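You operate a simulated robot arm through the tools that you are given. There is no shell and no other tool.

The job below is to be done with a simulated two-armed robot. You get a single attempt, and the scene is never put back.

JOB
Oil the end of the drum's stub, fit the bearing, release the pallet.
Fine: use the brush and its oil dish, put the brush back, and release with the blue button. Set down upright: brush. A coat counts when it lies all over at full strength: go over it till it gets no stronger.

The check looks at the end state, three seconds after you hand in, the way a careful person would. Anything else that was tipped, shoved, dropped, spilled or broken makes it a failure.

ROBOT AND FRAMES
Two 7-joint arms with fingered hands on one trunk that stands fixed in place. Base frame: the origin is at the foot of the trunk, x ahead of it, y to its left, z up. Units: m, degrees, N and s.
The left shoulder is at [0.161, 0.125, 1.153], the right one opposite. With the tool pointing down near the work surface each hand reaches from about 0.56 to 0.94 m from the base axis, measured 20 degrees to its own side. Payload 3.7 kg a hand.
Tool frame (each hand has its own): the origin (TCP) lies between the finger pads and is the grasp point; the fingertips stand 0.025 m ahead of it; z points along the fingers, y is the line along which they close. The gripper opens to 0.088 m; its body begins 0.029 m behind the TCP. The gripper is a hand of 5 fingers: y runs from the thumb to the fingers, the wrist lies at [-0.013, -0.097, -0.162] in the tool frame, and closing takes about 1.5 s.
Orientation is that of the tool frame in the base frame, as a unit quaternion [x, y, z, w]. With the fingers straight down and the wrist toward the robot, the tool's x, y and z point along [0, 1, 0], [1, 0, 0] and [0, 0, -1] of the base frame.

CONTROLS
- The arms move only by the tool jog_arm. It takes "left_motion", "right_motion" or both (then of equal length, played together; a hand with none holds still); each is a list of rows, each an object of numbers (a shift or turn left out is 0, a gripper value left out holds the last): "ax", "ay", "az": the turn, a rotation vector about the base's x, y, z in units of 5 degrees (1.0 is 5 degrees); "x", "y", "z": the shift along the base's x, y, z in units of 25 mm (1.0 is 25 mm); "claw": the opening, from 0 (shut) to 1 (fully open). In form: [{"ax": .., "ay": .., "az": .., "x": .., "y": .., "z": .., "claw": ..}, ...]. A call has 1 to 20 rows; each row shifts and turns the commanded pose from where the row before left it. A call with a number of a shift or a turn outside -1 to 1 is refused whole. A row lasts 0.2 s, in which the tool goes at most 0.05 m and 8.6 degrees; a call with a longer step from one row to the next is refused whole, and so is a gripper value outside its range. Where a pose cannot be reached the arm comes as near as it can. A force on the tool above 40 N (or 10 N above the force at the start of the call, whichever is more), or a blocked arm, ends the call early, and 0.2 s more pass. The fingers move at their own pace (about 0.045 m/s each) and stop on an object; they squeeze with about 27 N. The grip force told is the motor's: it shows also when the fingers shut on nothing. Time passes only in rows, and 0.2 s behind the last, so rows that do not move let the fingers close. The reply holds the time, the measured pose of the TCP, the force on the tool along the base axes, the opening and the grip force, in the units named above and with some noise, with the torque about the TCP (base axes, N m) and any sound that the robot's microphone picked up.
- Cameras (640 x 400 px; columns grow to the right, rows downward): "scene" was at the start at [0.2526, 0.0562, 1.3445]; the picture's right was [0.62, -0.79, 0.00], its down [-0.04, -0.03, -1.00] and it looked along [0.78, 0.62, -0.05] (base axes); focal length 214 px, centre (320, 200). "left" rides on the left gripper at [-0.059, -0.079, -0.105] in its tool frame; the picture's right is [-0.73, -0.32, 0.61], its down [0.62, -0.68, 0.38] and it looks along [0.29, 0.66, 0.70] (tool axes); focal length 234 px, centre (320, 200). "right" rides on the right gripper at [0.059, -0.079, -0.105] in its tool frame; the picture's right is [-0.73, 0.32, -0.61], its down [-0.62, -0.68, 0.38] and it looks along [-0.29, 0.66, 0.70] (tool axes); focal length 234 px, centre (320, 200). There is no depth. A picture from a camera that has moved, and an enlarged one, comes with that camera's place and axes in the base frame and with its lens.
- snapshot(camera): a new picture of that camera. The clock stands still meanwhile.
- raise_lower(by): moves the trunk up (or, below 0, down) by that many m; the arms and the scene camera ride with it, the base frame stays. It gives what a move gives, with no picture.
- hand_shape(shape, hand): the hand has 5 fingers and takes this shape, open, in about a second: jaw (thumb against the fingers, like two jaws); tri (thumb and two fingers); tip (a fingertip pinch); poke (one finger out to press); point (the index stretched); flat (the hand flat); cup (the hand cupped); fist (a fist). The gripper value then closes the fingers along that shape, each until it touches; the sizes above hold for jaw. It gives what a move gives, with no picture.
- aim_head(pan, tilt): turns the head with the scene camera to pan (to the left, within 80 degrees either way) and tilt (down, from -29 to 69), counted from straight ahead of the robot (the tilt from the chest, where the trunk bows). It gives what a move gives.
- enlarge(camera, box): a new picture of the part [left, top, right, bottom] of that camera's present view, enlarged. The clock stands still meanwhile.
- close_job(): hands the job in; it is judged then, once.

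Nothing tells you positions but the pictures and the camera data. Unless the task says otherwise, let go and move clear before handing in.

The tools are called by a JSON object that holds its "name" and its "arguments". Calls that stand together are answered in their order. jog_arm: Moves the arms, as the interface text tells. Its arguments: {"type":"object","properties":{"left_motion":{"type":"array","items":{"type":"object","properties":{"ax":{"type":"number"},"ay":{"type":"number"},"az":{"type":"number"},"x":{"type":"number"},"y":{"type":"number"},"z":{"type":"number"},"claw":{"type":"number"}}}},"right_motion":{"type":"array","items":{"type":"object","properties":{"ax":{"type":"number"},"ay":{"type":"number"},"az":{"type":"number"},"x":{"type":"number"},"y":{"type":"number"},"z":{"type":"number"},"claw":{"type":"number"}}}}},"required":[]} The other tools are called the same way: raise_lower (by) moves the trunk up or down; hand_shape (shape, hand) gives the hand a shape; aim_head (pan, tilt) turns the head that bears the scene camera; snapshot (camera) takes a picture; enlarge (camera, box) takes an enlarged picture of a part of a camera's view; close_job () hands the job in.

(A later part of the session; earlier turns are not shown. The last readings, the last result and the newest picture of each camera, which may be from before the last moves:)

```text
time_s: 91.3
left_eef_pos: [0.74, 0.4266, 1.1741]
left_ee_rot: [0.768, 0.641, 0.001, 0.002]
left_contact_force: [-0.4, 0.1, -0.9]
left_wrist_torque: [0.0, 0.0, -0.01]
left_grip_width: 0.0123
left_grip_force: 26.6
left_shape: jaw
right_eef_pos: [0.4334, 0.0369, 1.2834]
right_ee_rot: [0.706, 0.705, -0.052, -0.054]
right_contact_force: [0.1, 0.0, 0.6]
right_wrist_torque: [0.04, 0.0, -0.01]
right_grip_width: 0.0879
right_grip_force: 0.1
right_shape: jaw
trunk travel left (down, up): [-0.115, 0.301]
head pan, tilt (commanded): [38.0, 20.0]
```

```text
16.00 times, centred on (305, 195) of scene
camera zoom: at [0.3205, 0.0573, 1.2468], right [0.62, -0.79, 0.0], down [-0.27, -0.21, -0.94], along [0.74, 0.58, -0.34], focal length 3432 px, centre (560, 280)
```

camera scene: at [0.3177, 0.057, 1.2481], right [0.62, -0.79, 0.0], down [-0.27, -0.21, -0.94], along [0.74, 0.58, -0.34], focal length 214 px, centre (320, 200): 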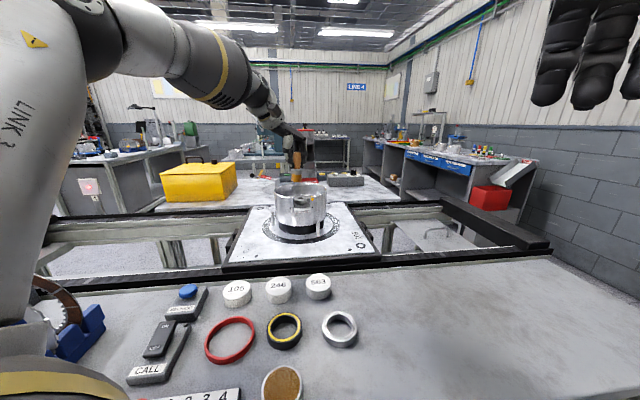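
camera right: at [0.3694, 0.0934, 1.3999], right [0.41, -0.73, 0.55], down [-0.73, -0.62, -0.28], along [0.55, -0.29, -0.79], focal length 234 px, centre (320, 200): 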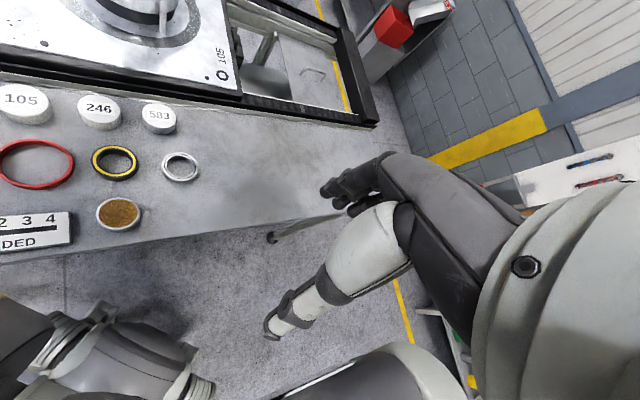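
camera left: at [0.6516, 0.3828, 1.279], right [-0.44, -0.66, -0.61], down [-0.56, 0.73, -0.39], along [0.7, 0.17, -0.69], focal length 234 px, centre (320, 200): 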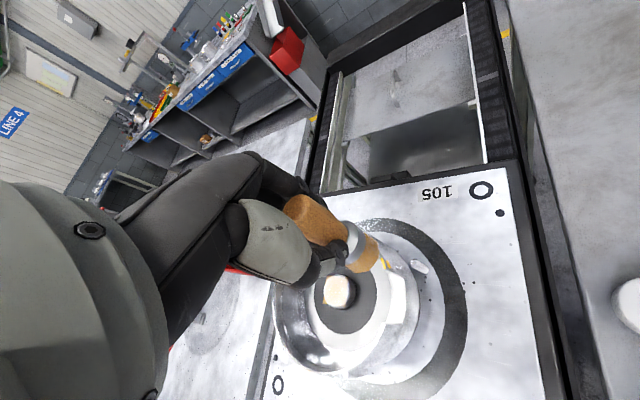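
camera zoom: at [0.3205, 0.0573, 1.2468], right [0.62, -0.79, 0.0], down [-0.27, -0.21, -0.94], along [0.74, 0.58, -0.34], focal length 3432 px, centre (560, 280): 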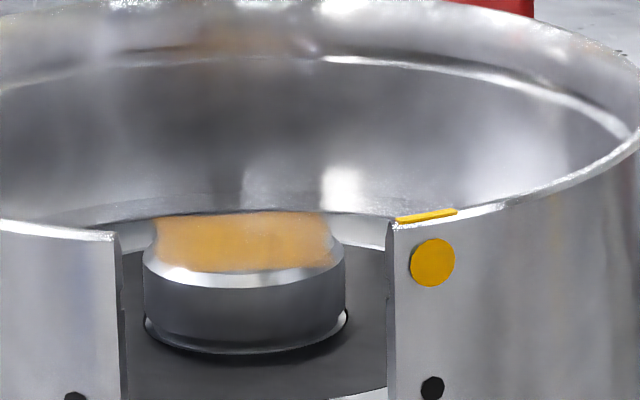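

The outline of the coat has a slightly soft edge on one side, so I'll do one more thorough pass on a square path, centred on the stub, to see if anything gets stronger.

{"name": "jog_arm", "arguments": {"left_motion": [{"x": 0.5, "y": 0.8}, {"x": 0.5, "y": 0.8}, {"x": 0.5, "y": 0.8}, {"x": 0.42, "y": 0.8, "z": -0.3}, {"y": 0.08, "z": -0.9}, {"z": -0.9}, {"z": -0.9}, {"z": -0.66}, {"z": -0.06}, {}]}}

```text
time_s: 93.5
left_eef_pos: [0.7884, 0.5095, 1.0796]
left_ee_rot: [0.767, 0.642, 0.002, 0.003]
left_contact_force: [-0.7, 0.2, -0.3]
left_wrist_torque: [0.02, 0.02, -0.01]
left_grip_width: 0.0124
left_grip_force: 27.4
left_shape: jaw
right_eef_pos: [0.4325, 0.0374, 1.2841]
right_ee_rot: [0.705, 0.705, -0.052, -0.053]
right_contact_force: [-0.3, 0.8, 0.3]
right_wrist_torque: [0.02, -0.01, 0.0]
right_grip_width: 0.0876
right_grip_force: 0.2
right_shape: jaw
trunk travel left (down, up): [-0.115, 0.301]
head pan, tilt (commanded): [38.0, 20.0]
```

{"name": "jog_arm", "arguments": {"left_motion": [{"z": -0.08}, {"z": -0.06}, {}]}}

{"name": "enlarge", "arguments": {"camera": "left", "box": [280, 190, 440, 310]}}

{"name": "enlarge", "arguments": {"camera": "scene", "box": [270, 160, 340, 220]}}

```text
time_s: 94.3
left_eef_pos: [0.7884, 0.5078, 1.0787]
left_ee_rot: [0.768, 0.641, 0.004, 0.004]
left_contact_force: [-2.4, 2.4, 8.1]
left_wrist_torque: [-0.03, -0.03, 0.0]
left_grip_width: 0.0129
left_grip_force: 27.4
left_shape: jaw
right_eef_pos: [0.4318, 0.0355, 1.2849]
right_ee_rot: [0.706, 0.705, -0.05, -0.053]
right_contact_force: [-0.5, -0.6, -0.1]
right_wrist_torque: [-0.02, -0.01, 0.03]
right_grip_width: 0.0876
right_grip_force: 0.1
right_shape: jaw
trunk travel left (down, up): [-0.115, 0.301]
head pan, tilt (commanded): [38.0, 20.0]
```

```text
3.33 times, centred on (360, 250) of left
camera zoom: at [0.6996, 0.4643, 1.1832], right [-0.44, -0.66, -0.61], down [-0.55, 0.74, -0.39], along [0.71, 0.17, -0.69], focal length 781 px, centre (187, 33)
```

zoom: 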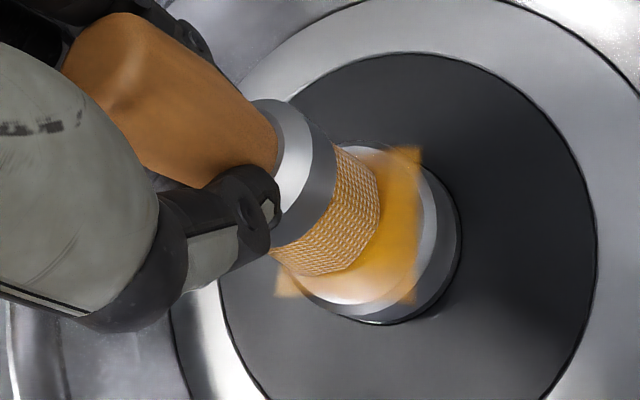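

```text
6.67 times, centred on (305, 190) of scene
camera zoom: at [0.3185, 0.0567, 1.2477], right [0.62, -0.79, 0.0], down [-0.27, -0.21, -0.94], along [0.74, 0.58, -0.34], focal length 1430 px, centre (420, 267)
```

zoom: 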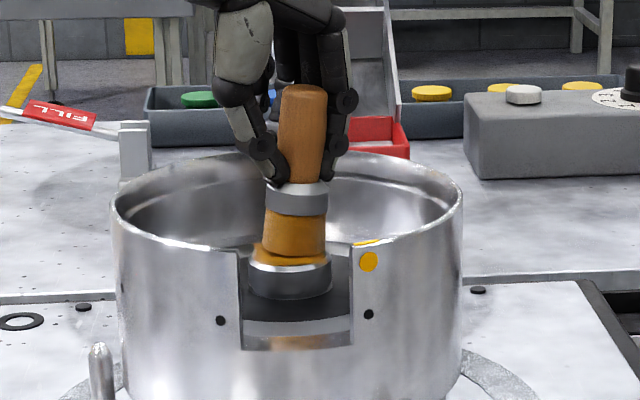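

{"name": "jog_arm", "arguments": {"left_motion": [{"x": 0.6, "y": -0.08}, {"x": -0.34, "y": -0.27}, {"x": -0.34, "y": -0.27}, {"x": -0.27, "y": 0.34}, {"x": -0.27, "y": 0.34}, {"x": 0.34, "y": 0.27}, {"x": 0.34, "y": 0.27}, {"x": 0.27, "y": -0.34}, {"x": 0.27, "y": -0.34}, {"x": -0.6, "y": 0.08}, {"x": 0.3}, {"x": -0.3, "y": 0.3}, {"x": -0.3, "y": -0.3}, {"x": 0.3, "y": -0.3}, {"x": 0.3, "y": 0.3}, {"x": -0.3}, {}]}}

{"name": "jog_arm", "arguments": {"left_motion": [{"z": 0.4}, {"z": 0.5}, {"z": 0.5}, {"y": -0.2, "z": 0.5}, {}]}}

{"name": "enlarge", "arguments": {"camera": "scene", "box": [290, 190, 320, 210]}}

{"name": "enlarge", "arguments": {"camera": "left", "box": [360, 235, 440, 305]}}

```text
time_s: 97.9
left_eef_pos: [0.7891, 0.5097, 1.0759]
left_ee_rot: [0.768, 0.641, 0.003, 0.003]
left_contact_force: [1.3, -1.1, 7.8]
left_wrist_torque: [-0.15, -0.26, 0.0]
left_grip_width: 0.0127
left_grip_force: 27.2
left_shape: jaw
right_eef_pos: [0.4327, 0.0356, 1.2853]
right_ee_rot: [0.705, 0.706, -0.052, -0.053]
right_contact_force: [0.2, 0.1, -0.6]
right_wrist_torque: [-0.02, 0.01, 0.01]
right_grip_width: 0.0878
right_grip_force: 0.0
right_shape: jaw
trunk travel left (down, up): [-0.115, 0.301]
head pan, tilt (commanded): [38.0, 20.0]
```

```text
time_s: 99.1
left_eef_pos: [0.7894, 0.5051, 1.1238]
left_ee_rot: [0.768, 0.64, 0.002, 0.002]
left_contact_force: [0.1, 0.1, -1.3]
left_wrist_torque: [0.03, 0.05, 0.04]
left_grip_width: 0.0127
left_grip_force: 26.9
left_shape: jaw
right_eef_pos: [0.4322, 0.0357, 1.2824]
right_ee_rot: [0.706, 0.705, -0.051, -0.055]
right_contact_force: [0.3, -0.1, -1.4]
right_wrist_torque: [0.04, 0.01, -0.02]
right_grip_width: 0.0875
right_grip_force: 0.0
right_shape: jaw
trunk travel left (down, up): [-0.115, 0.301]
head pan, tilt (commanded): [38.0, 20.0]
```

```text
16.00 times, centred on (305, 200) of scene
camera zoom: at [0.3203, 0.0572, 1.2469], right [0.62, -0.79, 0.0], down [-0.27, -0.21, -0.94], along [0.74, 0.58, -0.34], focal length 3432 px, centre (560, 200)
```

zoom: 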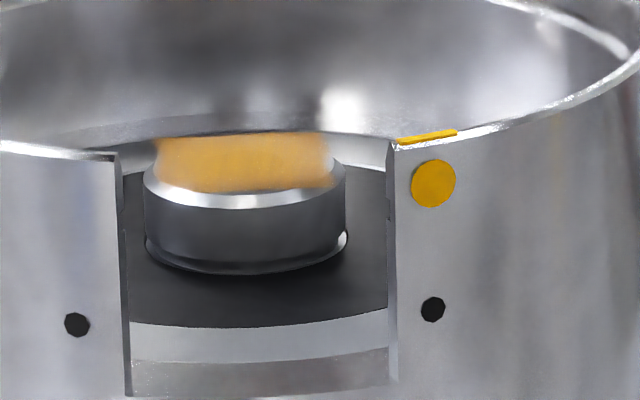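

```text
5.71 times, centred on (400, 270) of left
camera zoom: at [0.7014, 0.4611, 1.2287], right [-0.44, -0.66, -0.61], down [-0.56, 0.73, -0.39], along [0.7, 0.17, -0.69], focal length 1338 px, centre (-137, -200)
```

zoom: 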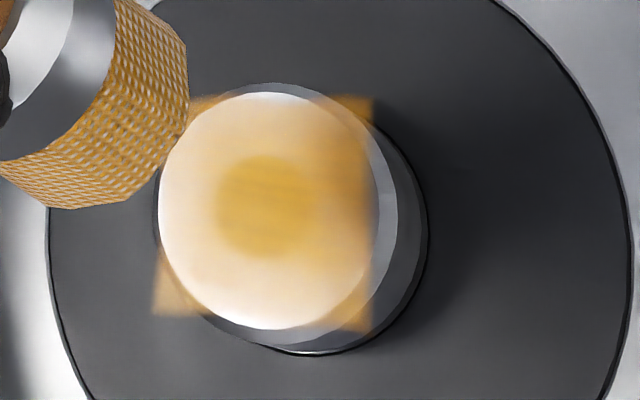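

Almost the same as before, perhaps slightly stronger at one edge. One more identical pass, then a look from exactly the same viewpoint to confirm it has stopped changing.

{"name": "jog_arm", "arguments": {"left_motion": [{"y": 0.16, "z": -0.6}, {"z": -0.6}, {"z": -0.45}, {"z": -0.12}, {"z": -0.1}, {"z": -0.03}, {}]}}

```text
time_s: 100.7
left_eef_pos: [0.7892, 0.5083, 1.0774]
left_ee_rot: [0.767, 0.641, 0.003, 0.004]
left_contact_force: [-0.6, 0.8, 6.3]
left_wrist_torque: [-0.03, -0.1, -0.01]
left_grip_width: 0.0127
left_grip_force: 27.5
left_shape: jaw
right_eef_pos: [0.4319, 0.0363, 1.2849]
right_ee_rot: [0.705, 0.705, -0.051, -0.054]
right_contact_force: [-0.5, -0.3, -1.5]
right_wrist_torque: [0.02, 0.01, 0.01]
right_grip_width: 0.0877
right_grip_force: 0.0
right_shape: jaw
trunk travel left (down, up): [-0.115, 0.301]
head pan, tilt (commanded): [38.0, 20.0]
```

{"name": "jog_arm", "arguments": {"left_motion": [{"x": 0.5, "y": -0.08}, {"x": -0.3, "y": -0.27}, {"x": -0.34, "y": -0.27}, {"x": -0.34, "y": -0.2}, {"x": -0.2, "y": 0.3}, {"x": -0.1, "y": 0.4}, {"x": 0.34, "y": 0.27}, {"x": 0.34, "y": 0.2}, {"x": 0.27, "y": -0.3}, {"x": 0.2, "y": -0.3}, {"x": -0.37, "y": 0.25}, {"x": -0.3, "y": -0.4}, {"x": -0.3, "y": 0.3}, {"x": 0.3, "y": 0.3}, {"x": 0.3, "y": -0.2}, {}]}}

{"name": "jog_arm", "arguments": {"left_motion": [{"z": 0.4}, {"z": 0.5}, {"z": 0.5}, {"z": 0.47}, {}]}}

```text
time_s: 104.1
left_eef_pos: [0.7889, 0.5085, 1.0774]
left_ee_rot: [0.767, 0.641, 0.002, 0.003]
left_contact_force: [0.0, 1.6, 8.3]
left_wrist_torque: [-0.05, -0.05, -0.01]
left_grip_width: 0.0126
left_grip_force: 26.9
left_shape: jaw
right_eef_pos: [0.4315, 0.0351, 1.2845]
right_ee_rot: [0.705, 0.705, -0.051, -0.054]
right_contact_force: [-0.8, 0.5, -0.5]
right_wrist_torque: [0.04, 0.03, -0.02]
right_grip_width: 0.0877
right_grip_force: 0.0
right_shape: jaw
trunk travel left (down, up): [-0.115, 0.301]
head pan, tilt (commanded): [38.0, 20.0]
```

```text
time_s: 105.3
left_eef_pos: [0.7904, 0.5086, 1.1225]
left_ee_rot: [0.768, 0.641, 0.001, 0.003]
left_contact_force: [0.2, -0.6, -0.6]
left_wrist_torque: [-0.02, -0.01, -0.01]
left_grip_width: 0.0124
left_grip_force: 26.9
left_shape: jaw
right_eef_pos: [0.4328, 0.0352, 1.2833]
right_ee_rot: [0.705, 0.705, -0.052, -0.054]
right_contact_force: [0.7, -0.4, 0.0]
right_wrist_torque: [-0.02, 0.02, 0.0]
right_grip_width: 0.0879
right_grip_force: 0.0
right_shape: jaw
trunk travel left (down, up): [-0.115, 0.301]
head pan, tilt (commanded): [38.0, 20.0]
```

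{"name": "jog_arm", "arguments": {"left_motion": [{"y": -0.14, "z": 0.03}, {}]}}

{"name": "enlarge", "arguments": {"camera": "left", "box": [360, 235, 440, 305]}}

{"name": "enlarge", "arguments": {"camera": "scene", "box": [290, 190, 320, 210]}}

```text
time_s: 105.9
left_eef_pos: [0.7892, 0.5041, 1.1228]
left_ee_rot: [0.768, 0.64, 0.001, 0.002]
left_contact_force: [-1.2, 0.1, -1.1]
left_wrist_torque: [0.0, 0.0, 0.02]
left_grip_width: 0.0124
left_grip_force: 27.1
left_shape: jaw
right_eef_pos: [0.4334, 0.0362, 1.2832]
right_ee_rot: [0.705, 0.705, -0.051, -0.053]
right_contact_force: [-0.3, -0.7, -0.4]
right_wrist_torque: [0.04, 0.0, -0.01]
right_grip_width: 0.0878
right_grip_force: 0.0
right_shape: jaw
trunk travel left (down, up): [-0.115, 0.301]
head pan, tilt (commanded): [38.0, 20.0]
```

```text
5.71 times, centred on (400, 270) of left
camera zoom: at [0.7008, 0.4608, 1.228], right [-0.44, -0.66, -0.61], down [-0.56, 0.73, -0.39], along [0.7, 0.17, -0.69], focal length 1338 px, centre (-137, -200)
```

zoom: 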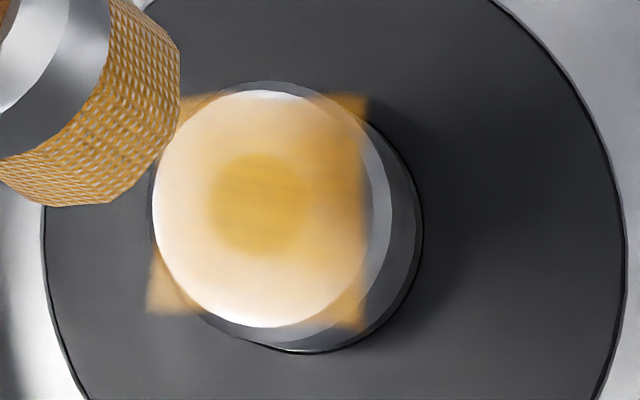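

```text
16.00 times, centred on (305, 200) of scene
camera zoom: at [0.3201, 0.0572, 1.247], right [0.62, -0.79, 0.0], down [-0.27, -0.21, -0.94], along [0.74, 0.58, -0.34], focal length 3432 px, centre (560, 200)
```

zoom: 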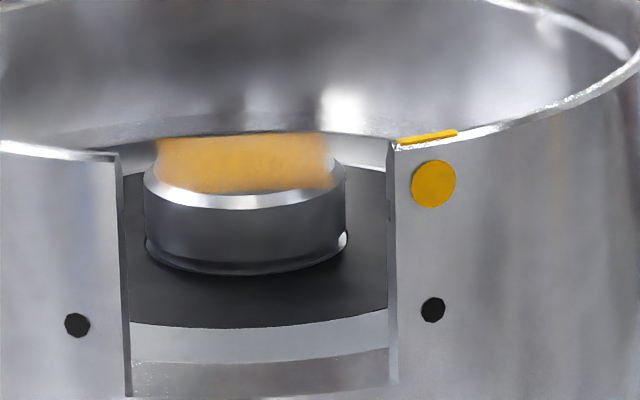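

{"name": "enlarge", "arguments": {"camera": "scene", "box": [296, 194, 312, 204]}}

{"name": "enlarge", "arguments": {"camera": "left", "box": [375, 245, 415, 275]}}

{"name": "enlarge", "arguments": {"camera": "left", "box": [375, 270, 415, 300]}}

```text
16.00 times, centred on (304, 199) of scene
camera zoom: at [0.3201, 0.0572, 1.247], right [0.62, -0.79, 0.0], down [-0.27, -0.21, -0.94], along [0.74, 0.58, -0.34], focal length 3432 px, centre (576, 216)
```

zoom: 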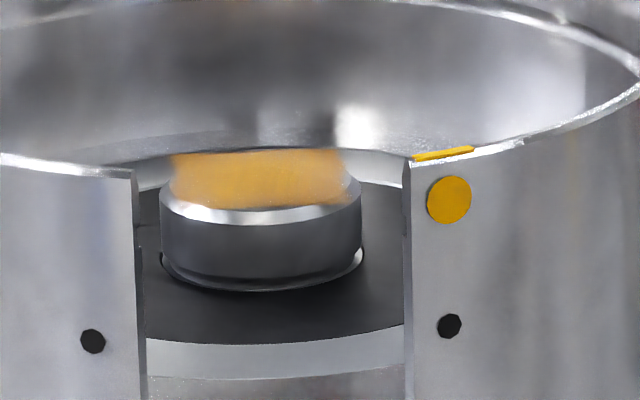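

```text
13.33 times, centred on (395, 260) of left
camera zoom: at [0.7008, 0.4608, 1.228], right [-0.44, -0.66, -0.61], down [-0.56, 0.73, -0.39], along [0.7, 0.17, -0.69], focal length 3122 px, centre (-680, -600)
```

zoom: 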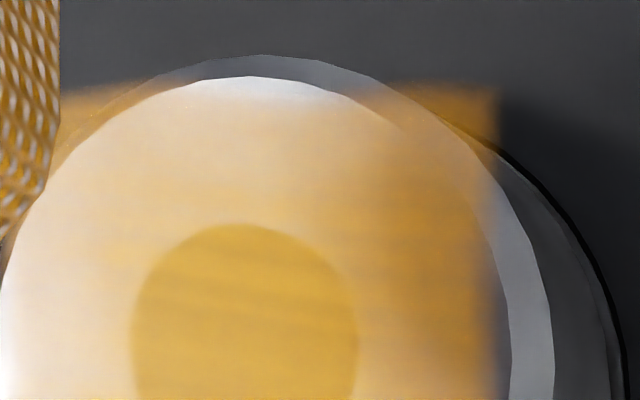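

```text
13.33 times, centred on (395, 285) of left
camera zoom: at [0.7008, 0.4608, 1.228], right [-0.44, -0.66, -0.61], down [-0.56, 0.73, -0.39], along [0.7, 0.17, -0.69], focal length 3122 px, centre (-680, -933)
```

zoom: 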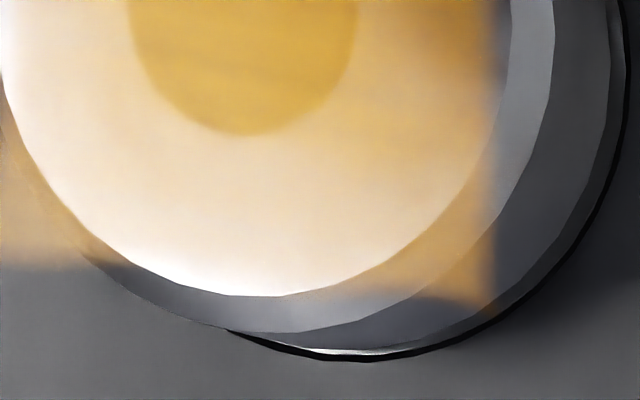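

All edges of the coat show the same thin blur and the face itself is evenly amber, unchanged by repeated passes, so the coating is done. Now taking the brush back: retreat from the drum first.

{"name": "jog_arm", "arguments": {"left_motion": [{"z": 0.8}, {"x": -0.3, "y": -0.2, "z": 0.6}, {"x": -0.9, "y": -0.65, "z": 0.4}, {"x": -0.9, "y": -0.65}, {"x": -0.9, "y": -0.65, "az": -1}, {"x": -0.9, "y": -0.65, "az": -1}, {"x": -0.9, "y": -0.65, "az": -1}, {"x": -0.9, "y": -0.65, "az": -1}, {"x": -0.9, "y": -0.65, "az": -1}, {"x": -0.9, "y": -0.65, "az": -1}, {"x": -0.9, "y": -0.65}, {"x": -0.9, "y": -0.65}, {}]}}

{"name": "raise_lower", "arguments": {"by": 0.09}}

{"name": "raise_lower", "arguments": {"by": 0.09}}

{"name": "aim_head", "arguments": {"pan": 35, "tilt": 50}}

{"name": "snapshot", "arguments": {"camera": "scene"}}

{"name": "snapshot", "arguments": {"camera": "left"}}

```text
time_s: 108.7
left_eef_pos: [0.5564, 0.3366, 1.1688]
left_ee_rot: [0.908, 0.42, 0.0, 0.003]
left_contact_force: [-0.7, -0.7, -2.5]
left_wrist_torque: [0.01, 0.02, 0.02]
left_grip_width: 0.0123
left_grip_force: 26.6
left_shape: jaw
right_eef_pos: [0.4339, 0.0366, 1.2845]
right_ee_rot: [0.705, 0.705, -0.052, -0.055]
right_contact_force: [0.0, 0.5, -0.9]
right_wrist_torque: [0.02, 0.0, 0.03]
right_grip_width: 0.0876
right_grip_force: 0.0
right_shape: jaw
trunk travel left (down, up): [-0.115, 0.301]
head pan, tilt (commanded): [38.0, 20.0]
```

```text
time_s: 110.0
left_eef_pos: [0.559, 0.3377, 1.2574]
left_ee_rot: [0.908, 0.42, -0.001, 0.002]
left_contact_force: [0.2, -0.6, -1.3]
left_wrist_torque: [-0.02, 0.02, -0.02]
left_grip_width: 0.0123
left_grip_force: 27.1
left_shape: jaw
right_eef_pos: [0.4353, 0.0352, 1.3737]
right_ee_rot: [0.705, 0.705, -0.053, -0.055]
right_contact_force: [0.2, 0.2, 0.7]
right_wrist_torque: [-0.01, 0.02, 0.0]
right_grip_width: 0.0876
right_grip_force: 0.0
right_shape: jaw
trunk travel left (down, up): [-0.205, 0.211]
head pan, tilt (commanded): [38.0, 20.0]
```

```text
time_s: 111.2
left_eef_pos: [0.5583, 0.3368, 1.3461]
left_ee_rot: [0.907, 0.42, 0.0, 0.003]
left_contact_force: [-0.2, 0.5, -1.1]
left_wrist_torque: [0.0, -0.01, -0.01]
left_grip_width: 0.0126
left_grip_force: 26.8
left_shape: jaw
right_eef_pos: [0.4346, 0.0354, 1.4636]
right_ee_rot: [0.706, 0.705, -0.051, -0.054]
right_contact_force: [0.3, -0.4, 0.4]
right_wrist_torque: [0.01, 0.02, 0.01]
right_grip_width: 0.0877
right_grip_force: 0.1
right_shape: jaw
trunk travel left (down, up): [-0.295, 0.121]
head pan, tilt (commanded): [38.0, 20.0]
```

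```text
time_s: 112.2
left_eef_pos: [0.556, 0.3373, 1.3479]
left_ee_rot: [0.907, 0.421, 0.001, 0.003]
left_contact_force: [-0.5, 0.4, -1.1]
left_wrist_torque: [0.03, 0.0, 0.02]
left_grip_width: 0.0127
left_grip_force: 27.4
left_shape: jaw
right_eef_pos: [0.4322, 0.0363, 1.465]
right_ee_rot: [0.705, 0.705, -0.051, -0.054]
right_contact_force: [-1.0, -0.6, 0.4]
right_wrist_torque: [-0.02, -0.02, -0.01]
right_grip_width: 0.0877
right_grip_force: 0.1
right_shape: jaw
trunk travel left (down, up): [-0.295, 0.121]
head pan, tilt (commanded): [35.0, 50.0]
```

```text
taken
camera scene: at [0.1333, 0.044, 1.3978], right [0.57, -0.82, 0.0], down [-0.63, -0.44, -0.64], along [0.53, 0.37, -0.77], focal length 214 px, centre (320, 200)
```

scene: 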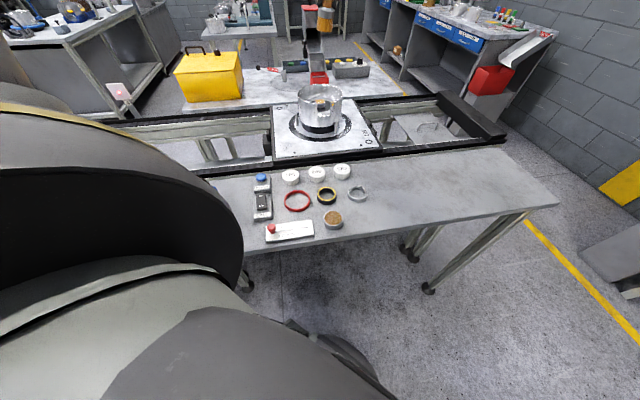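

```text
taken
camera left: at [0.4585, 0.3442, 1.4537], right [-0.71, -0.35, -0.61], down [-0.11, 0.91, -0.39], along [0.69, -0.21, -0.69], focal length 234 px, centre (320, 200)
```

left: 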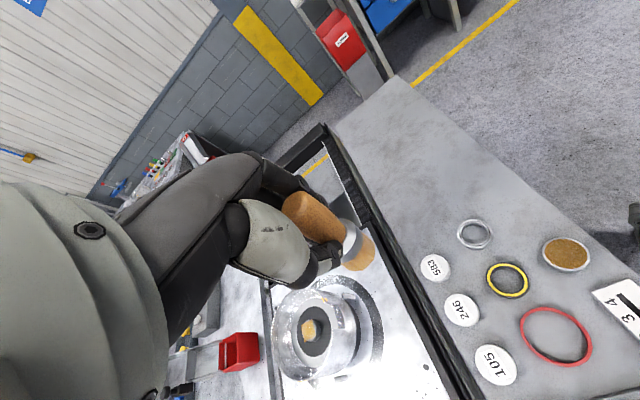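

{"name": "jog_arm", "arguments": {"left_motion": [{"z": -0.98}, {"z": -0.98}, {"z": -0.98}, {"z": -0.98}, {"x": -0.6, "y": -0.65, "z": -0.8, "az": -1}, {"x": -0.6, "y": -0.65, "z": -0.8, "az": -1}, {"x": -0.6, "y": -0.65, "z": -0.8, "az": -1}, {"x": -0.6, "y": -0.65, "z": -0.8, "az": -1}, {"x": -0.6, "y": -0.65, "z": -0.8, "az": -1}, {"x": -0.6, "y": -0.65, "z": -0.8, "az": -1}, {"x": -0.6, "y": -0.65, "z": -0.8, "az": -1}, {"x": -0.6, "y": -0.65, "z": -0.8, "az": -1}, {}]}}

```text
time_s: 115.0
left_eef_pos: [0.4365, 0.2073, 1.0897]
left_ee_rot: [0.996, 0.084, 0.0, 0.004]
left_contact_force: [-0.5, -0.1, -0.3]
left_wrist_torque: [0.03, 0.02, 0.04]
left_grip_width: 0.0126
left_grip_force: 27.3
left_shape: jaw
right_eef_pos: [0.4329, 0.0354, 1.4641]
right_ee_rot: [0.705, 0.705, -0.051, -0.054]
right_contact_force: [-0.3, -0.3, 0.1]
right_wrist_torque: [0.04, 0.03, 0.02]
right_grip_width: 0.0878
right_grip_force: 0.1
right_shape: jaw
trunk travel left (down, up): [-0.295, 0.121]
head pan, tilt (commanded): [35.0, 50.0]
```

Reached the same spot. Moving above the brush's original place and checking its tilt.

{"name": "jog_arm", "arguments": {"left_motion": [{"x": 0.57, "y": -0.54, "z": -0.4}, {"x": 0.57, "y": -0.54, "z": -0.5}, {"x": 0.57, "y": -0.54, "z": -0.5}, {"x": 0.57, "y": -0.54, "z": -0.5}, {"z": -0.5}, {}]}}

{"name": "enlarge", "arguments": {"camera": "scene", "box": [310, 150, 410, 230]}}

{"name": "enlarge", "arguments": {"camera": "left", "box": [270, 180, 470, 320]}}

{"name": "enlarge", "arguments": {"camera": "right", "box": [80, 100, 280, 260]}}

```text
time_s: 116.4
left_eef_pos: [0.4938, 0.1532, 1.0305]
left_ee_rot: [0.996, 0.085, 0.0, 0.004]
left_contact_force: [0.1, -0.3, -0.6]
left_wrist_torque: [-0.02, 0.0, -0.02]
left_grip_width: 0.0123
left_grip_force: 27.0
left_shape: jaw
right_eef_pos: [0.4334, 0.0368, 1.4631]
right_ee_rot: [0.705, 0.705, -0.051, -0.054]
right_contact_force: [0.4, -0.2, -0.4]
right_wrist_torque: [0.04, 0.0, 0.03]
right_grip_width: 0.0878
right_grip_force: 0.0
right_shape: jaw
trunk travel left (down, up): [-0.295, 0.121]
head pan, tilt (commanded): [35.0, 50.0]
```

```text
5.00 times, centred on (360, 190) of scene
camera zoom: at [0.1331, 0.0438, 1.3978], right [0.57, -0.82, 0.0], down [-0.63, -0.44, -0.64], along [0.53, 0.37, -0.77], focal length 1072 px, centre (120, 250)
```

zoom: 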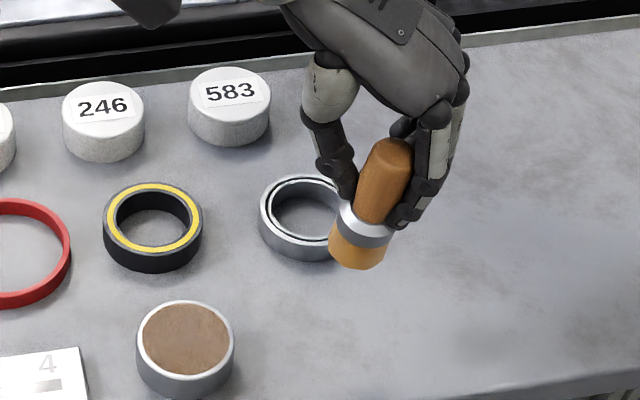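

```text
2.86 times, centred on (370, 250) of left
camera zoom: at [0.4229, 0.2221, 1.1355], right [-0.77, 0.19, -0.61], down [0.5, 0.77, -0.39], along [0.4, -0.6, -0.69], focal length 669 px, centre (177, 57)
```

zoom: 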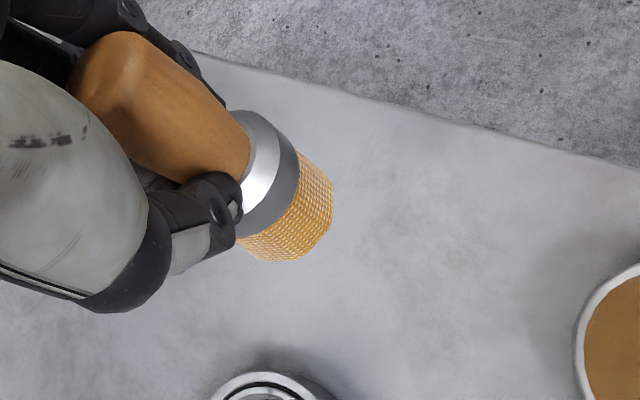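

```text
2.50 times, centred on (180, 180) of right
camera zoom: at [0.3699, 0.0934, 1.5797], right [0.41, -0.73, 0.55], down [-0.73, -0.62, -0.28], along [0.55, -0.29, -0.79], focal length 585 px, centre (670, 250)
```

zoom: 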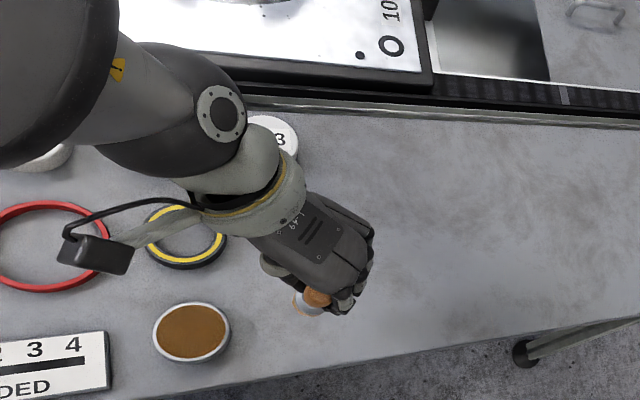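

The brush has rotated about 9° in the grip (its top leans toward the robot). I'll tilt the hand to bring the brush back to vertical before setting it down.

{"name": "jog_arm", "arguments": {"left_motion": [{"ax": -0.4, "ay": 0.8, "x": 0.06, "y": 0.2}, {"ax": -0.42, "ay": 0.78, "x": 0.06, "y": 0.2}, {}]}}

{"name": "enlarge", "arguments": {"camera": "scene", "box": [310, 150, 410, 230]}}

{"name": "enlarge", "arguments": {"camera": "left", "box": [270, 180, 470, 320]}}

```text
time_s: 117.2
left_eef_pos: [0.4962, 0.1628, 1.0307]
left_ee_rot: [0.993, 0.084, -0.072, 0.033]
left_contact_force: [0.9, 0.7, -0.5]
left_wrist_torque: [0.02, -0.01, 0.03]
left_grip_width: 0.0126
left_grip_force: 26.8
left_shape: jaw
right_eef_pos: [0.4331, 0.0357, 1.4649]
right_ee_rot: [0.705, 0.705, -0.051, -0.053]
right_contact_force: [-0.3, 0.4, 0.2]
right_wrist_torque: [0.01, -0.01, 0.02]
right_grip_width: 0.0879
right_grip_force: 0.0
right_shape: jaw
trunk travel left (down, up): [-0.295, 0.121]
head pan, tilt (commanded): [35.0, 50.0]
```

```text
5.00 times, centred on (360, 190) of scene
camera zoom: at [0.1329, 0.0439, 1.3978], right [0.57, -0.82, 0.0], down [-0.63, -0.44, -0.64], along [0.53, 0.37, -0.77], focal length 1072 px, centre (120, 250)
```

zoom: 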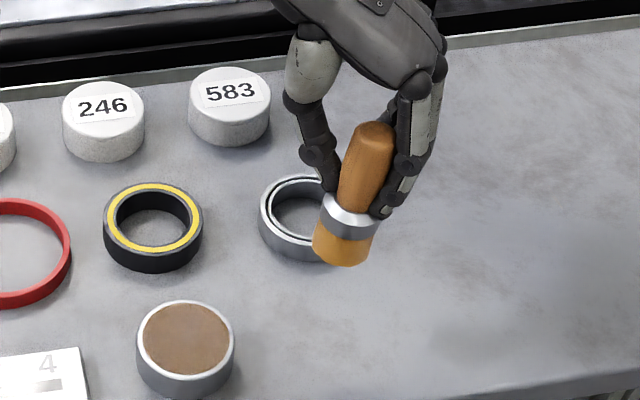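

```text
2.86 times, centred on (370, 250) of left
camera zoom: at [0.4398, 0.2402, 1.1396], right [-0.85, 0.15, -0.51], down [0.44, 0.74, -0.51], along [0.3, -0.65, -0.69], focal length 669 px, centre (177, 57)
```

zoom: 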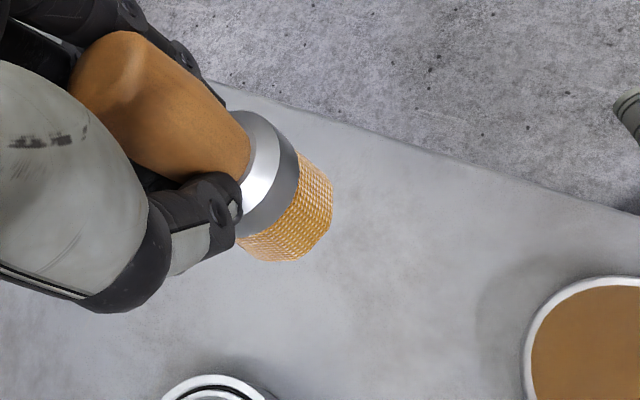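

The brush is now vertical within about 1°, its foot over [0.490, 0.1535]. Lowering carefully until it touches the bench.

{"name": "jog_arm", "arguments": {"left_motion": [{"x": 0.12, "z": -0.6}, {"z": -0.6}, {"z": -0.5}, {"z": -0.2}, {}]}}

{"name": "enlarge", "arguments": {"camera": "scene", "box": [310, 160, 410, 240]}}

```text
time_s: 118.4
left_eef_pos: [0.4976, 0.1637, 0.9834]
left_ee_rot: [0.993, 0.084, -0.071, 0.034]
left_contact_force: [-0.1, 0.5, -0.5]
left_wrist_torque: [0.03, 0.0, 0.0]
left_grip_width: 0.0125
left_grip_force: 26.7
left_shape: jaw
right_eef_pos: [0.4324, 0.0358, 1.4642]
right_ee_rot: [0.705, 0.705, -0.051, -0.053]
right_contact_force: [-0.4, -0.6, -0.2]
right_wrist_torque: [-0.02, -0.04, 0.02]
right_grip_width: 0.0876
right_grip_force: 0.1
right_shape: jaw
trunk travel left (down, up): [-0.295, 0.121]
head pan, tilt (commanded): [35.0, 50.0]
```

```text
5.00 times, centred on (360, 200) of scene
camera zoom: at [0.1331, 0.0439, 1.3978], right [0.57, -0.82, 0.0], down [-0.63, -0.44, -0.64], along [0.53, 0.37, -0.77], focal length 1072 px, centre (120, 200)
```

zoom: 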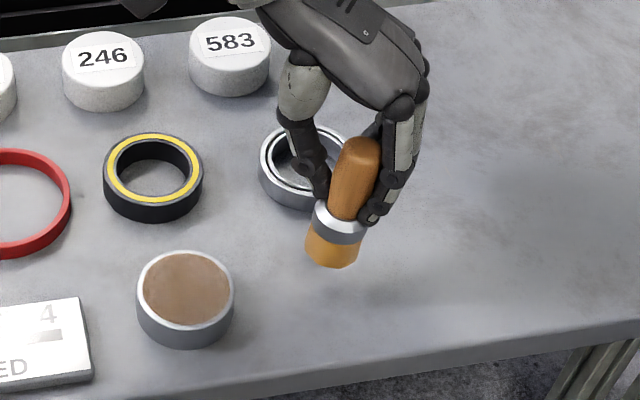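

{"name": "jog_arm", "arguments": {"left_motion": [{"z": -0.2}, {"z": -0.2}, {"z": -0.1}, {"z": -0.06}, {}]}}

```text
time_s: 119.6
left_eef_pos: [0.5003, 0.1643, 0.9695]
left_ee_rot: [0.993, 0.084, -0.072, 0.033]
left_contact_force: [0.0, 0.9, -0.7]
left_wrist_torque: [0.01, 0.0, 0.01]
left_grip_width: 0.0122
left_grip_force: 27.1
left_shape: jaw
right_eef_pos: [0.433, 0.0368, 1.464]
right_ee_rot: [0.705, 0.705, -0.052, -0.054]
right_contact_force: [-0.1, 0.0, -0.1]
right_wrist_torque: [0.01, -0.03, 0.01]
right_grip_width: 0.0877
right_grip_force: 0.1
right_shape: jaw
trunk travel left (down, up): [-0.295, 0.121]
head pan, tilt (commanded): [35.0, 50.0]
```

{"name": "jog_arm", "arguments": {"left_motion": [{"z": -0.08}, {"z": -0.08}, {}]}}

{"name": "enlarge", "arguments": {"camera": "scene", "box": [310, 160, 410, 240]}}

```text
time_s: 120.4
left_eef_pos: [0.4994, 0.1631, 0.9655]
left_ee_rot: [0.993, 0.085, -0.071, 0.034]
left_contact_force: [-0.1, 0.0, -1.0]
left_wrist_torque: [-0.01, 0.0, 0.03]
left_grip_width: 0.0127
left_grip_force: 26.5
left_shape: jaw
right_eef_pos: [0.4326, 0.0356, 1.4646]
right_ee_rot: [0.705, 0.705, -0.051, -0.054]
right_contact_force: [0.8, -0.1, -0.9]
right_wrist_torque: [0.01, -0.04, -0.01]
right_grip_width: 0.0876
right_grip_force: 0.1
right_shape: jaw
trunk travel left (down, up): [-0.295, 0.121]
head pan, tilt (commanded): [35.0, 50.0]
```

```text
5.00 times, centred on (360, 200) of scene
camera zoom: at [0.133, 0.0439, 1.3978], right [0.57, -0.82, 0.0], down [-0.63, -0.44, -0.64], along [0.53, 0.37, -0.77], focal length 1072 px, centre (120, 200)
```

zoom: 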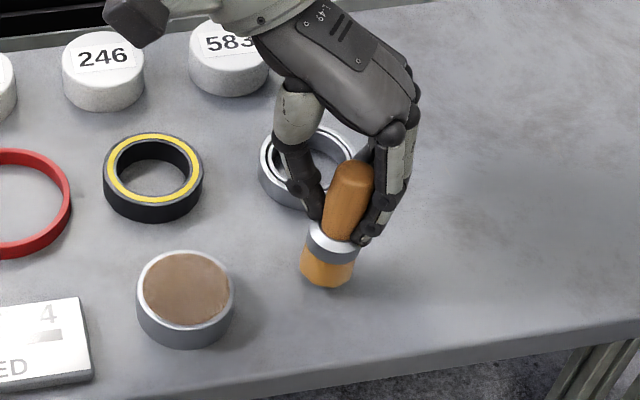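

{"name": "jog_arm", "arguments": {"left_motion": [{"z": -0.1}, {"z": -0.1}, {"z": -0.06}, {}]}}

```text
time_s: 121.4
left_eef_pos: [0.4997, 0.1643, 0.9571]
left_ee_rot: [0.993, 0.084, -0.071, 0.034]
left_contact_force: [0.5, 0.2, -0.6]
left_wrist_torque: [-0.03, 0.0, 0.02]
left_grip_width: 0.0123
left_grip_force: 27.1
left_shape: jaw
right_eef_pos: [0.4315, 0.037, 1.4638]
right_ee_rot: [0.705, 0.705, -0.052, -0.054]
right_contact_force: [0.6, 0.3, -0.4]
right_wrist_torque: [0.01, 0.01, -0.01]
right_grip_width: 0.0878
right_grip_force: 0.1
right_shape: jaw
trunk travel left (down, up): [-0.295, 0.121]
head pan, tilt (commanded): [35.0, 50.0]
```

{"name": "jog_arm", "arguments": {"left_motion": [{"z": -0.06}, {"z": -0.06}, {}]}}

{"name": "enlarge", "arguments": {"camera": "scene", "box": [310, 160, 410, 240]}}

{"name": "enlarge", "arguments": {"camera": "left", "box": [270, 180, 470, 320]}}

```text
time_s: 122.2
left_eef_pos: [0.4975, 0.1646, 0.9558]
left_ee_rot: [0.993, 0.084, -0.072, 0.033]
left_contact_force: [-0.8, -0.1, 3.8]
left_wrist_torque: [-0.02, 0.02, -0.01]
left_grip_width: 0.0126
left_grip_force: 27.4
left_shape: jaw
right_eef_pos: [0.4325, 0.0362, 1.4642]
right_ee_rot: [0.705, 0.705, -0.051, -0.054]
right_contact_force: [-0.4, 0.1, 0.2]
right_wrist_torque: [0.0, 0.02, 0.04]
right_grip_width: 0.0878
right_grip_force: 0.1
right_shape: jaw
trunk travel left (down, up): [-0.295, 0.121]
head pan, tilt (commanded): [35.0, 50.0]
```

```text
5.00 times, centred on (360, 200) of scene
camera zoom: at [0.1326, 0.0439, 1.3979], right [0.57, -0.82, 0.0], down [-0.63, -0.44, -0.64], along [0.53, 0.37, -0.77], focal length 1072 px, centre (120, 200)
```

zoom: 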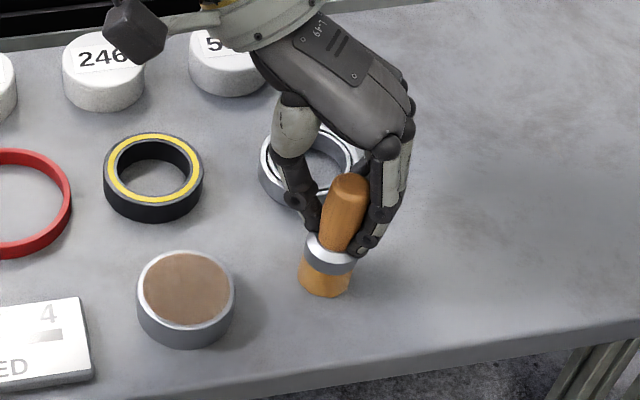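

```text
2.86 times, centred on (370, 250) of left
camera zoom: at [0.4424, 0.2403, 1.065], right [-0.85, 0.15, -0.51], down [0.44, 0.74, -0.51], along [0.3, -0.65, -0.69], focal length 669 px, centre (177, 57)
```

zoom: 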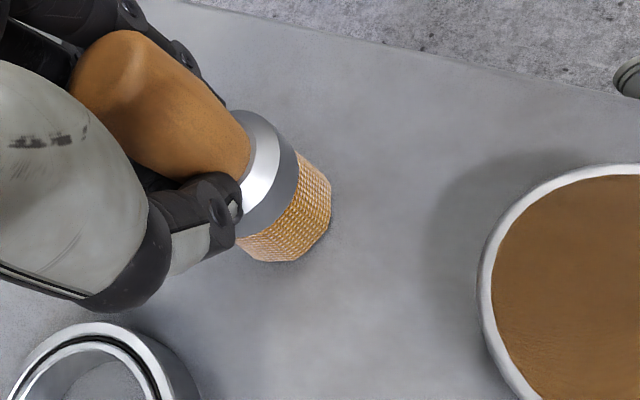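

Contact with the bench at 3.8 N and the foot is on its original spot. Opening slowly.

{"name": "jog_arm", "arguments": {"left_motion": [{"claw": 0.2}, {"claw": 0.3}, {"claw": 0.4}, {"claw": 0.5}, {"claw": 0.6}, {"claw": 0.6}]}}

{"name": "enlarge", "arguments": {"camera": "scene", "box": [310, 160, 410, 240]}}

{"name": "enlarge", "arguments": {"camera": "left", "box": [250, 160, 450, 320]}}

```text
time_s: 123.6
left_eef_pos: [0.4985, 0.1647, 0.9562]
left_ee_rot: [0.993, 0.084, -0.072, 0.034]
left_contact_force: [0.5, -0.3, -0.5]
left_wrist_torque: [0.03, 0.03, 0.01]
left_grip_width: 0.0526
left_grip_force: 0.0
left_shape: jaw
right_eef_pos: [0.4318, 0.0358, 1.4645]
right_ee_rot: [0.705, 0.705, -0.052, -0.054]
right_contact_force: [0.4, -0.1, -0.1]
right_wrist_torque: [0.04, 0.01, 0.0]
right_grip_width: 0.0877
right_grip_force: 0.2
right_shape: jaw
trunk travel left (down, up): [-0.295, 0.121]
head pan, tilt (commanded): [35.0, 50.0]
```

```text
5.00 times, centred on (360, 200) of scene
camera zoom: at [0.1329, 0.0439, 1.3978], right [0.57, -0.82, 0.0], down [-0.63, -0.44, -0.64], along [0.53, 0.37, -0.77], focal length 1072 px, centre (120, 200)
```

zoom: 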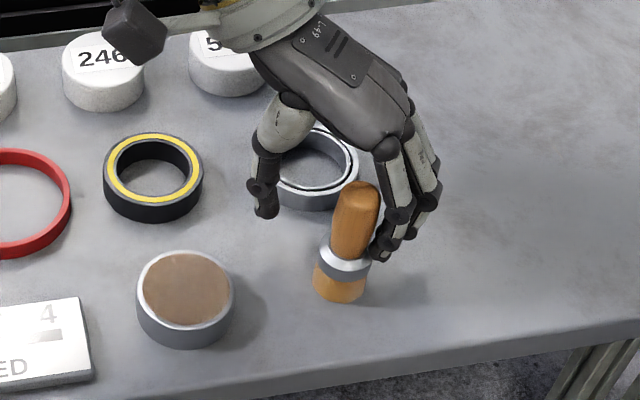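

```text
2.50 times, centred on (350, 240) of left
camera zoom: at [0.4425, 0.2403, 1.0645], right [-0.85, 0.15, -0.51], down [0.44, 0.74, -0.51], along [0.3, -0.65, -0.69], focal length 585 px, centre (245, 100)
```

zoom: 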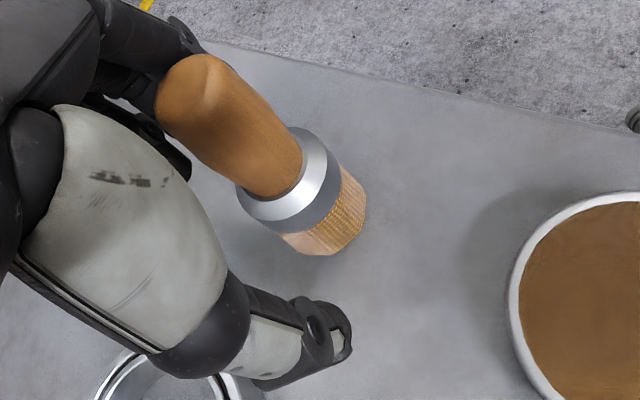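

{"name": "jog_arm", "arguments": {"left_motion": [{"claw": 0.7}, {"claw": 0.8}, {"claw": 0.9}, {"claw": 1}, {"claw": 1}, {}]}}

{"name": "enlarge", "arguments": {"camera": "scene", "box": [310, 160, 410, 240]}}

{"name": "enlarge", "arguments": {"camera": "left", "box": [250, 160, 450, 320]}}

```text
time_s: 125.0
left_eef_pos: [0.4985, 0.1638, 0.955]
left_ee_rot: [0.993, 0.084, -0.071, 0.033]
left_contact_force: [-0.5, 0.0, -0.3]
left_wrist_torque: [0.02, -0.01, 0.0]
left_grip_width: 0.0874
left_grip_force: 0.1
left_shape: jaw
right_eef_pos: [0.4329, 0.0364, 1.4643]
right_ee_rot: [0.705, 0.705, -0.051, -0.054]
right_contact_force: [0.0, 0.9, 0.0]
right_wrist_torque: [-0.01, -0.03, 0.0]
right_grip_width: 0.0881
right_grip_force: 0.1
right_shape: jaw
trunk travel left (down, up): [-0.295, 0.121]
head pan, tilt (commanded): [35.0, 50.0]
```

```text
5.00 times, centred on (360, 200) of scene
camera zoom: at [0.133, 0.0439, 1.3978], right [0.57, -0.82, 0.0], down [-0.63, -0.44, -0.64], along [0.53, 0.37, -0.77], focal length 1072 px, centre (120, 200)
```

zoom: 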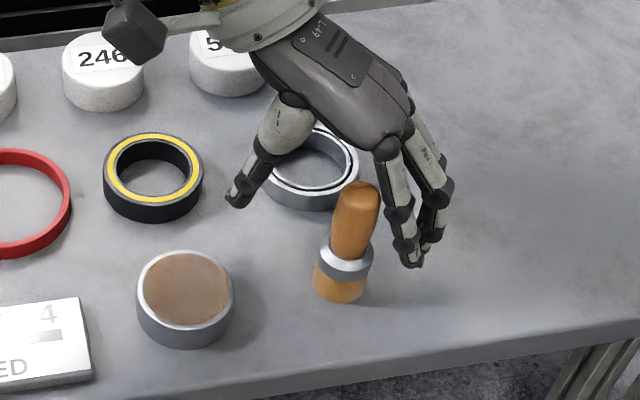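

```text
2.50 times, centred on (350, 240) of left
camera zoom: at [0.4426, 0.2404, 1.0646], right [-0.85, 0.15, -0.51], down [0.44, 0.74, -0.51], along [0.3, -0.65, -0.69], focal length 585 px, centre (245, 100)
```

zoom: 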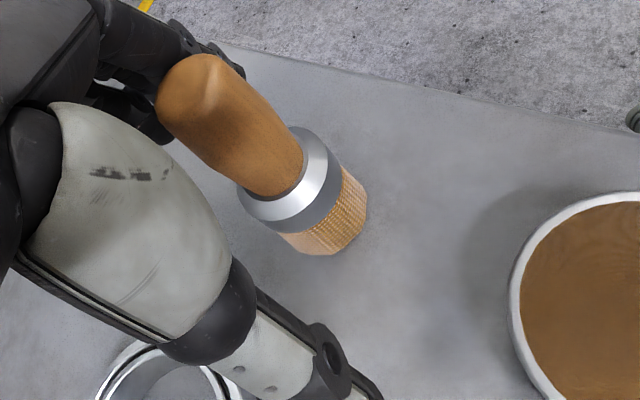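

The brush stands free. Withdrawing straight up, slowly at first.

{"name": "jog_arm", "arguments": {"left_motion": [{"z": 0.3}, {"z": 0.4}, {"z": 0.5}, {"z": 0.6}, {"z": 0.8}, {"z": 0.9}, {}]}}

{"name": "enlarge", "arguments": {"camera": "scene", "box": [300, 150, 420, 240]}}

{"name": "snapshot", "arguments": {"camera": "left"}}

```text
time_s: 126.6
left_eef_pos: [0.5001, 0.1656, 1.0422]
left_ee_rot: [0.993, 0.085, -0.072, 0.033]
left_contact_force: [1.0, 0.2, 0.0]
left_wrist_torque: [0.01, 0.02, 0.0]
left_grip_width: 0.0876
left_grip_force: 0.1
left_shape: jaw
right_eef_pos: [0.433, 0.0367, 1.4642]
right_ee_rot: [0.705, 0.705, -0.051, -0.054]
right_contact_force: [-0.2, -0.6, 0.3]
right_wrist_torque: [-0.03, 0.02, -0.03]
right_grip_width: 0.0875
right_grip_force: 0.0
right_shape: jaw
trunk travel left (down, up): [-0.295, 0.121]
head pan, tilt (commanded): [35.0, 50.0]
```

```text
4.44 times, centred on (360, 195) of scene
camera zoom: at [0.1335, 0.0441, 1.3977], right [0.57, -0.82, 0.0], down [-0.63, -0.44, -0.64], along [0.53, 0.37, -0.77], focal length 953 px, centre (142, 222)
```

zoom: 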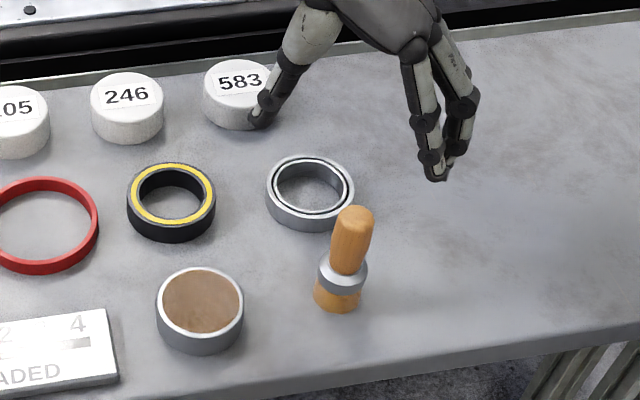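

```text
taken
camera left: at [0.4444, 0.241, 1.1521], right [-0.85, 0.15, -0.51], down [0.44, 0.74, -0.51], along [0.3, -0.65, -0.7], focal length 234 px, centre (320, 200)
```

left: 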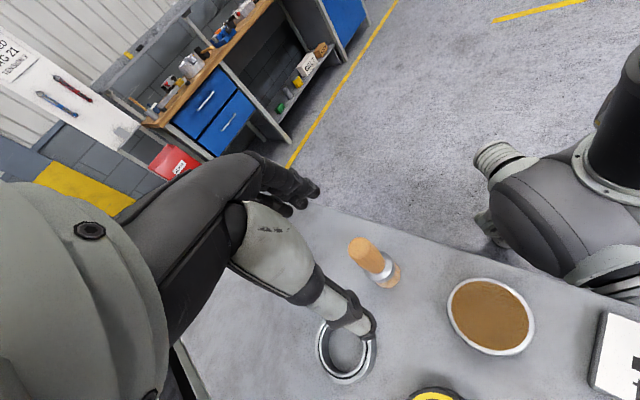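

The brush is upright within a few mm of its original spot. Next I'll level the hand, back off up and out, and lower the trunk to its starting height to reach the bearing at about [0.556, 0.20].

{"name": "jog_arm", "arguments": {"left_motion": [{"z": 0.9}, {"z": 0.9, "ax": 0.41, "ay": -0.79}, {"x": 0.4, "y": 0.4, "z": 0.9, "ax": 0.41, "ay": -0.79}, {"x": 0.5, "y": 0.5, "z": 0.9}, {"x": 0.6, "y": 0.5, "z": 0.9}, {"x": 0.6, "y": 0.5, "z": 0.5}, {}]}}

{"name": "raise_lower", "arguments": {"by": -0.06}}

{"name": "raise_lower", "arguments": {"by": -0.06}}

{"name": "snapshot", "arguments": {"camera": "scene"}}

{"name": "snapshot", "arguments": {"camera": "left"}}

```text
time_s: 128.2
left_eef_pos: [0.552, 0.2118, 1.1687]
left_ee_rot: [0.996, 0.085, 0.0, 0.003]
left_contact_force: [-0.4, 0.2, 0.1]
left_wrist_torque: [0.04, 0.02, 0.02]
left_grip_width: 0.0876
left_grip_force: 0.1
left_shape: jaw
right_eef_pos: [0.4323, 0.0364, 1.4632]
right_ee_rot: [0.705, 0.705, -0.052, -0.054]
right_contact_force: [-0.3, 0.3, 0.0]
right_wrist_torque: [-0.04, -0.01, 0.0]
right_grip_width: 0.0879
right_grip_force: 0.0
right_shape: jaw
trunk travel left (down, up): [-0.295, 0.121]
head pan, tilt (commanded): [35.0, 50.0]
```

```text
time_s: 129.2
left_eef_pos: [0.5493, 0.2103, 1.1094]
left_ee_rot: [0.996, 0.084, 0.002, 0.004]
left_contact_force: [-0.1, -0.2, 0.1]
left_wrist_torque: [0.0, -0.03, 0.02]
left_grip_width: 0.0876
left_grip_force: 0.1
left_shape: jaw
right_eef_pos: [0.4292, 0.0359, 1.4055]
right_ee_rot: [0.705, 0.705, -0.05, -0.052]
right_contact_force: [-0.1, -0.9, 0.6]
right_wrist_torque: [0.0, -0.01, 0.03]
right_grip_width: 0.0877
right_grip_force: 0.2
right_shape: jaw
trunk travel left (down, up): [-0.235, 0.181]
head pan, tilt (commanded): [35.0, 50.0]
```

```text
time_s: 130.2
left_eef_pos: [0.5501, 0.2109, 1.0505]
left_ee_rot: [0.996, 0.085, 0.002, 0.004]
left_contact_force: [-0.7, -0.6, 0.5]
left_wrist_torque: [-0.01, -0.04, 0.0]
left_grip_width: 0.0874
left_grip_force: 0.0
left_shape: jaw
right_eef_pos: [0.4312, 0.0352, 1.346]
right_ee_rot: [0.706, 0.705, -0.05, -0.053]
right_contact_force: [-0.5, 0.2, 0.3]
right_wrist_torque: [-0.03, -0.05, 0.01]
right_grip_width: 0.0877
right_grip_force: 0.1
right_shape: jaw
trunk travel left (down, up): [-0.175, 0.241]
head pan, tilt (commanded): [35.0, 50.0]
```

```text
taken
camera scene: at [0.242, 0.0438, 1.2719], right [0.57, -0.82, 0.0], down [-0.63, -0.44, -0.64], along [0.53, 0.37, -0.77], focal length 214 px, centre (320, 200)
```

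scene: 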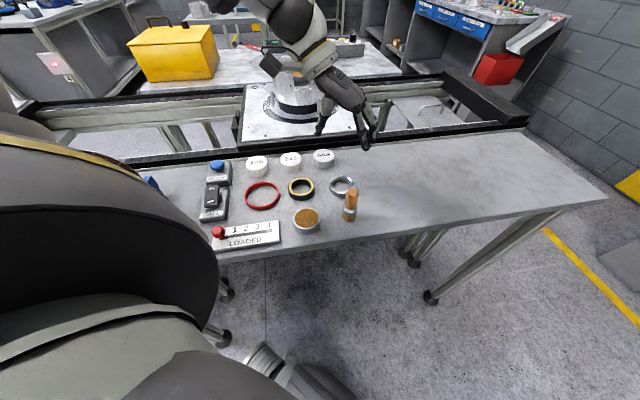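

```text
taken
camera left: at [0.479, 0.2798, 1.1551], right [-0.77, 0.19, -0.61], down [0.5, 0.77, -0.39], along [0.4, -0.6, -0.69], focal length 234 px, centre (320, 200)
```

left: 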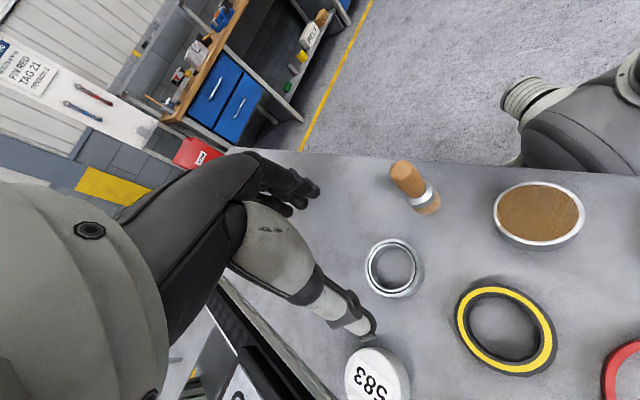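

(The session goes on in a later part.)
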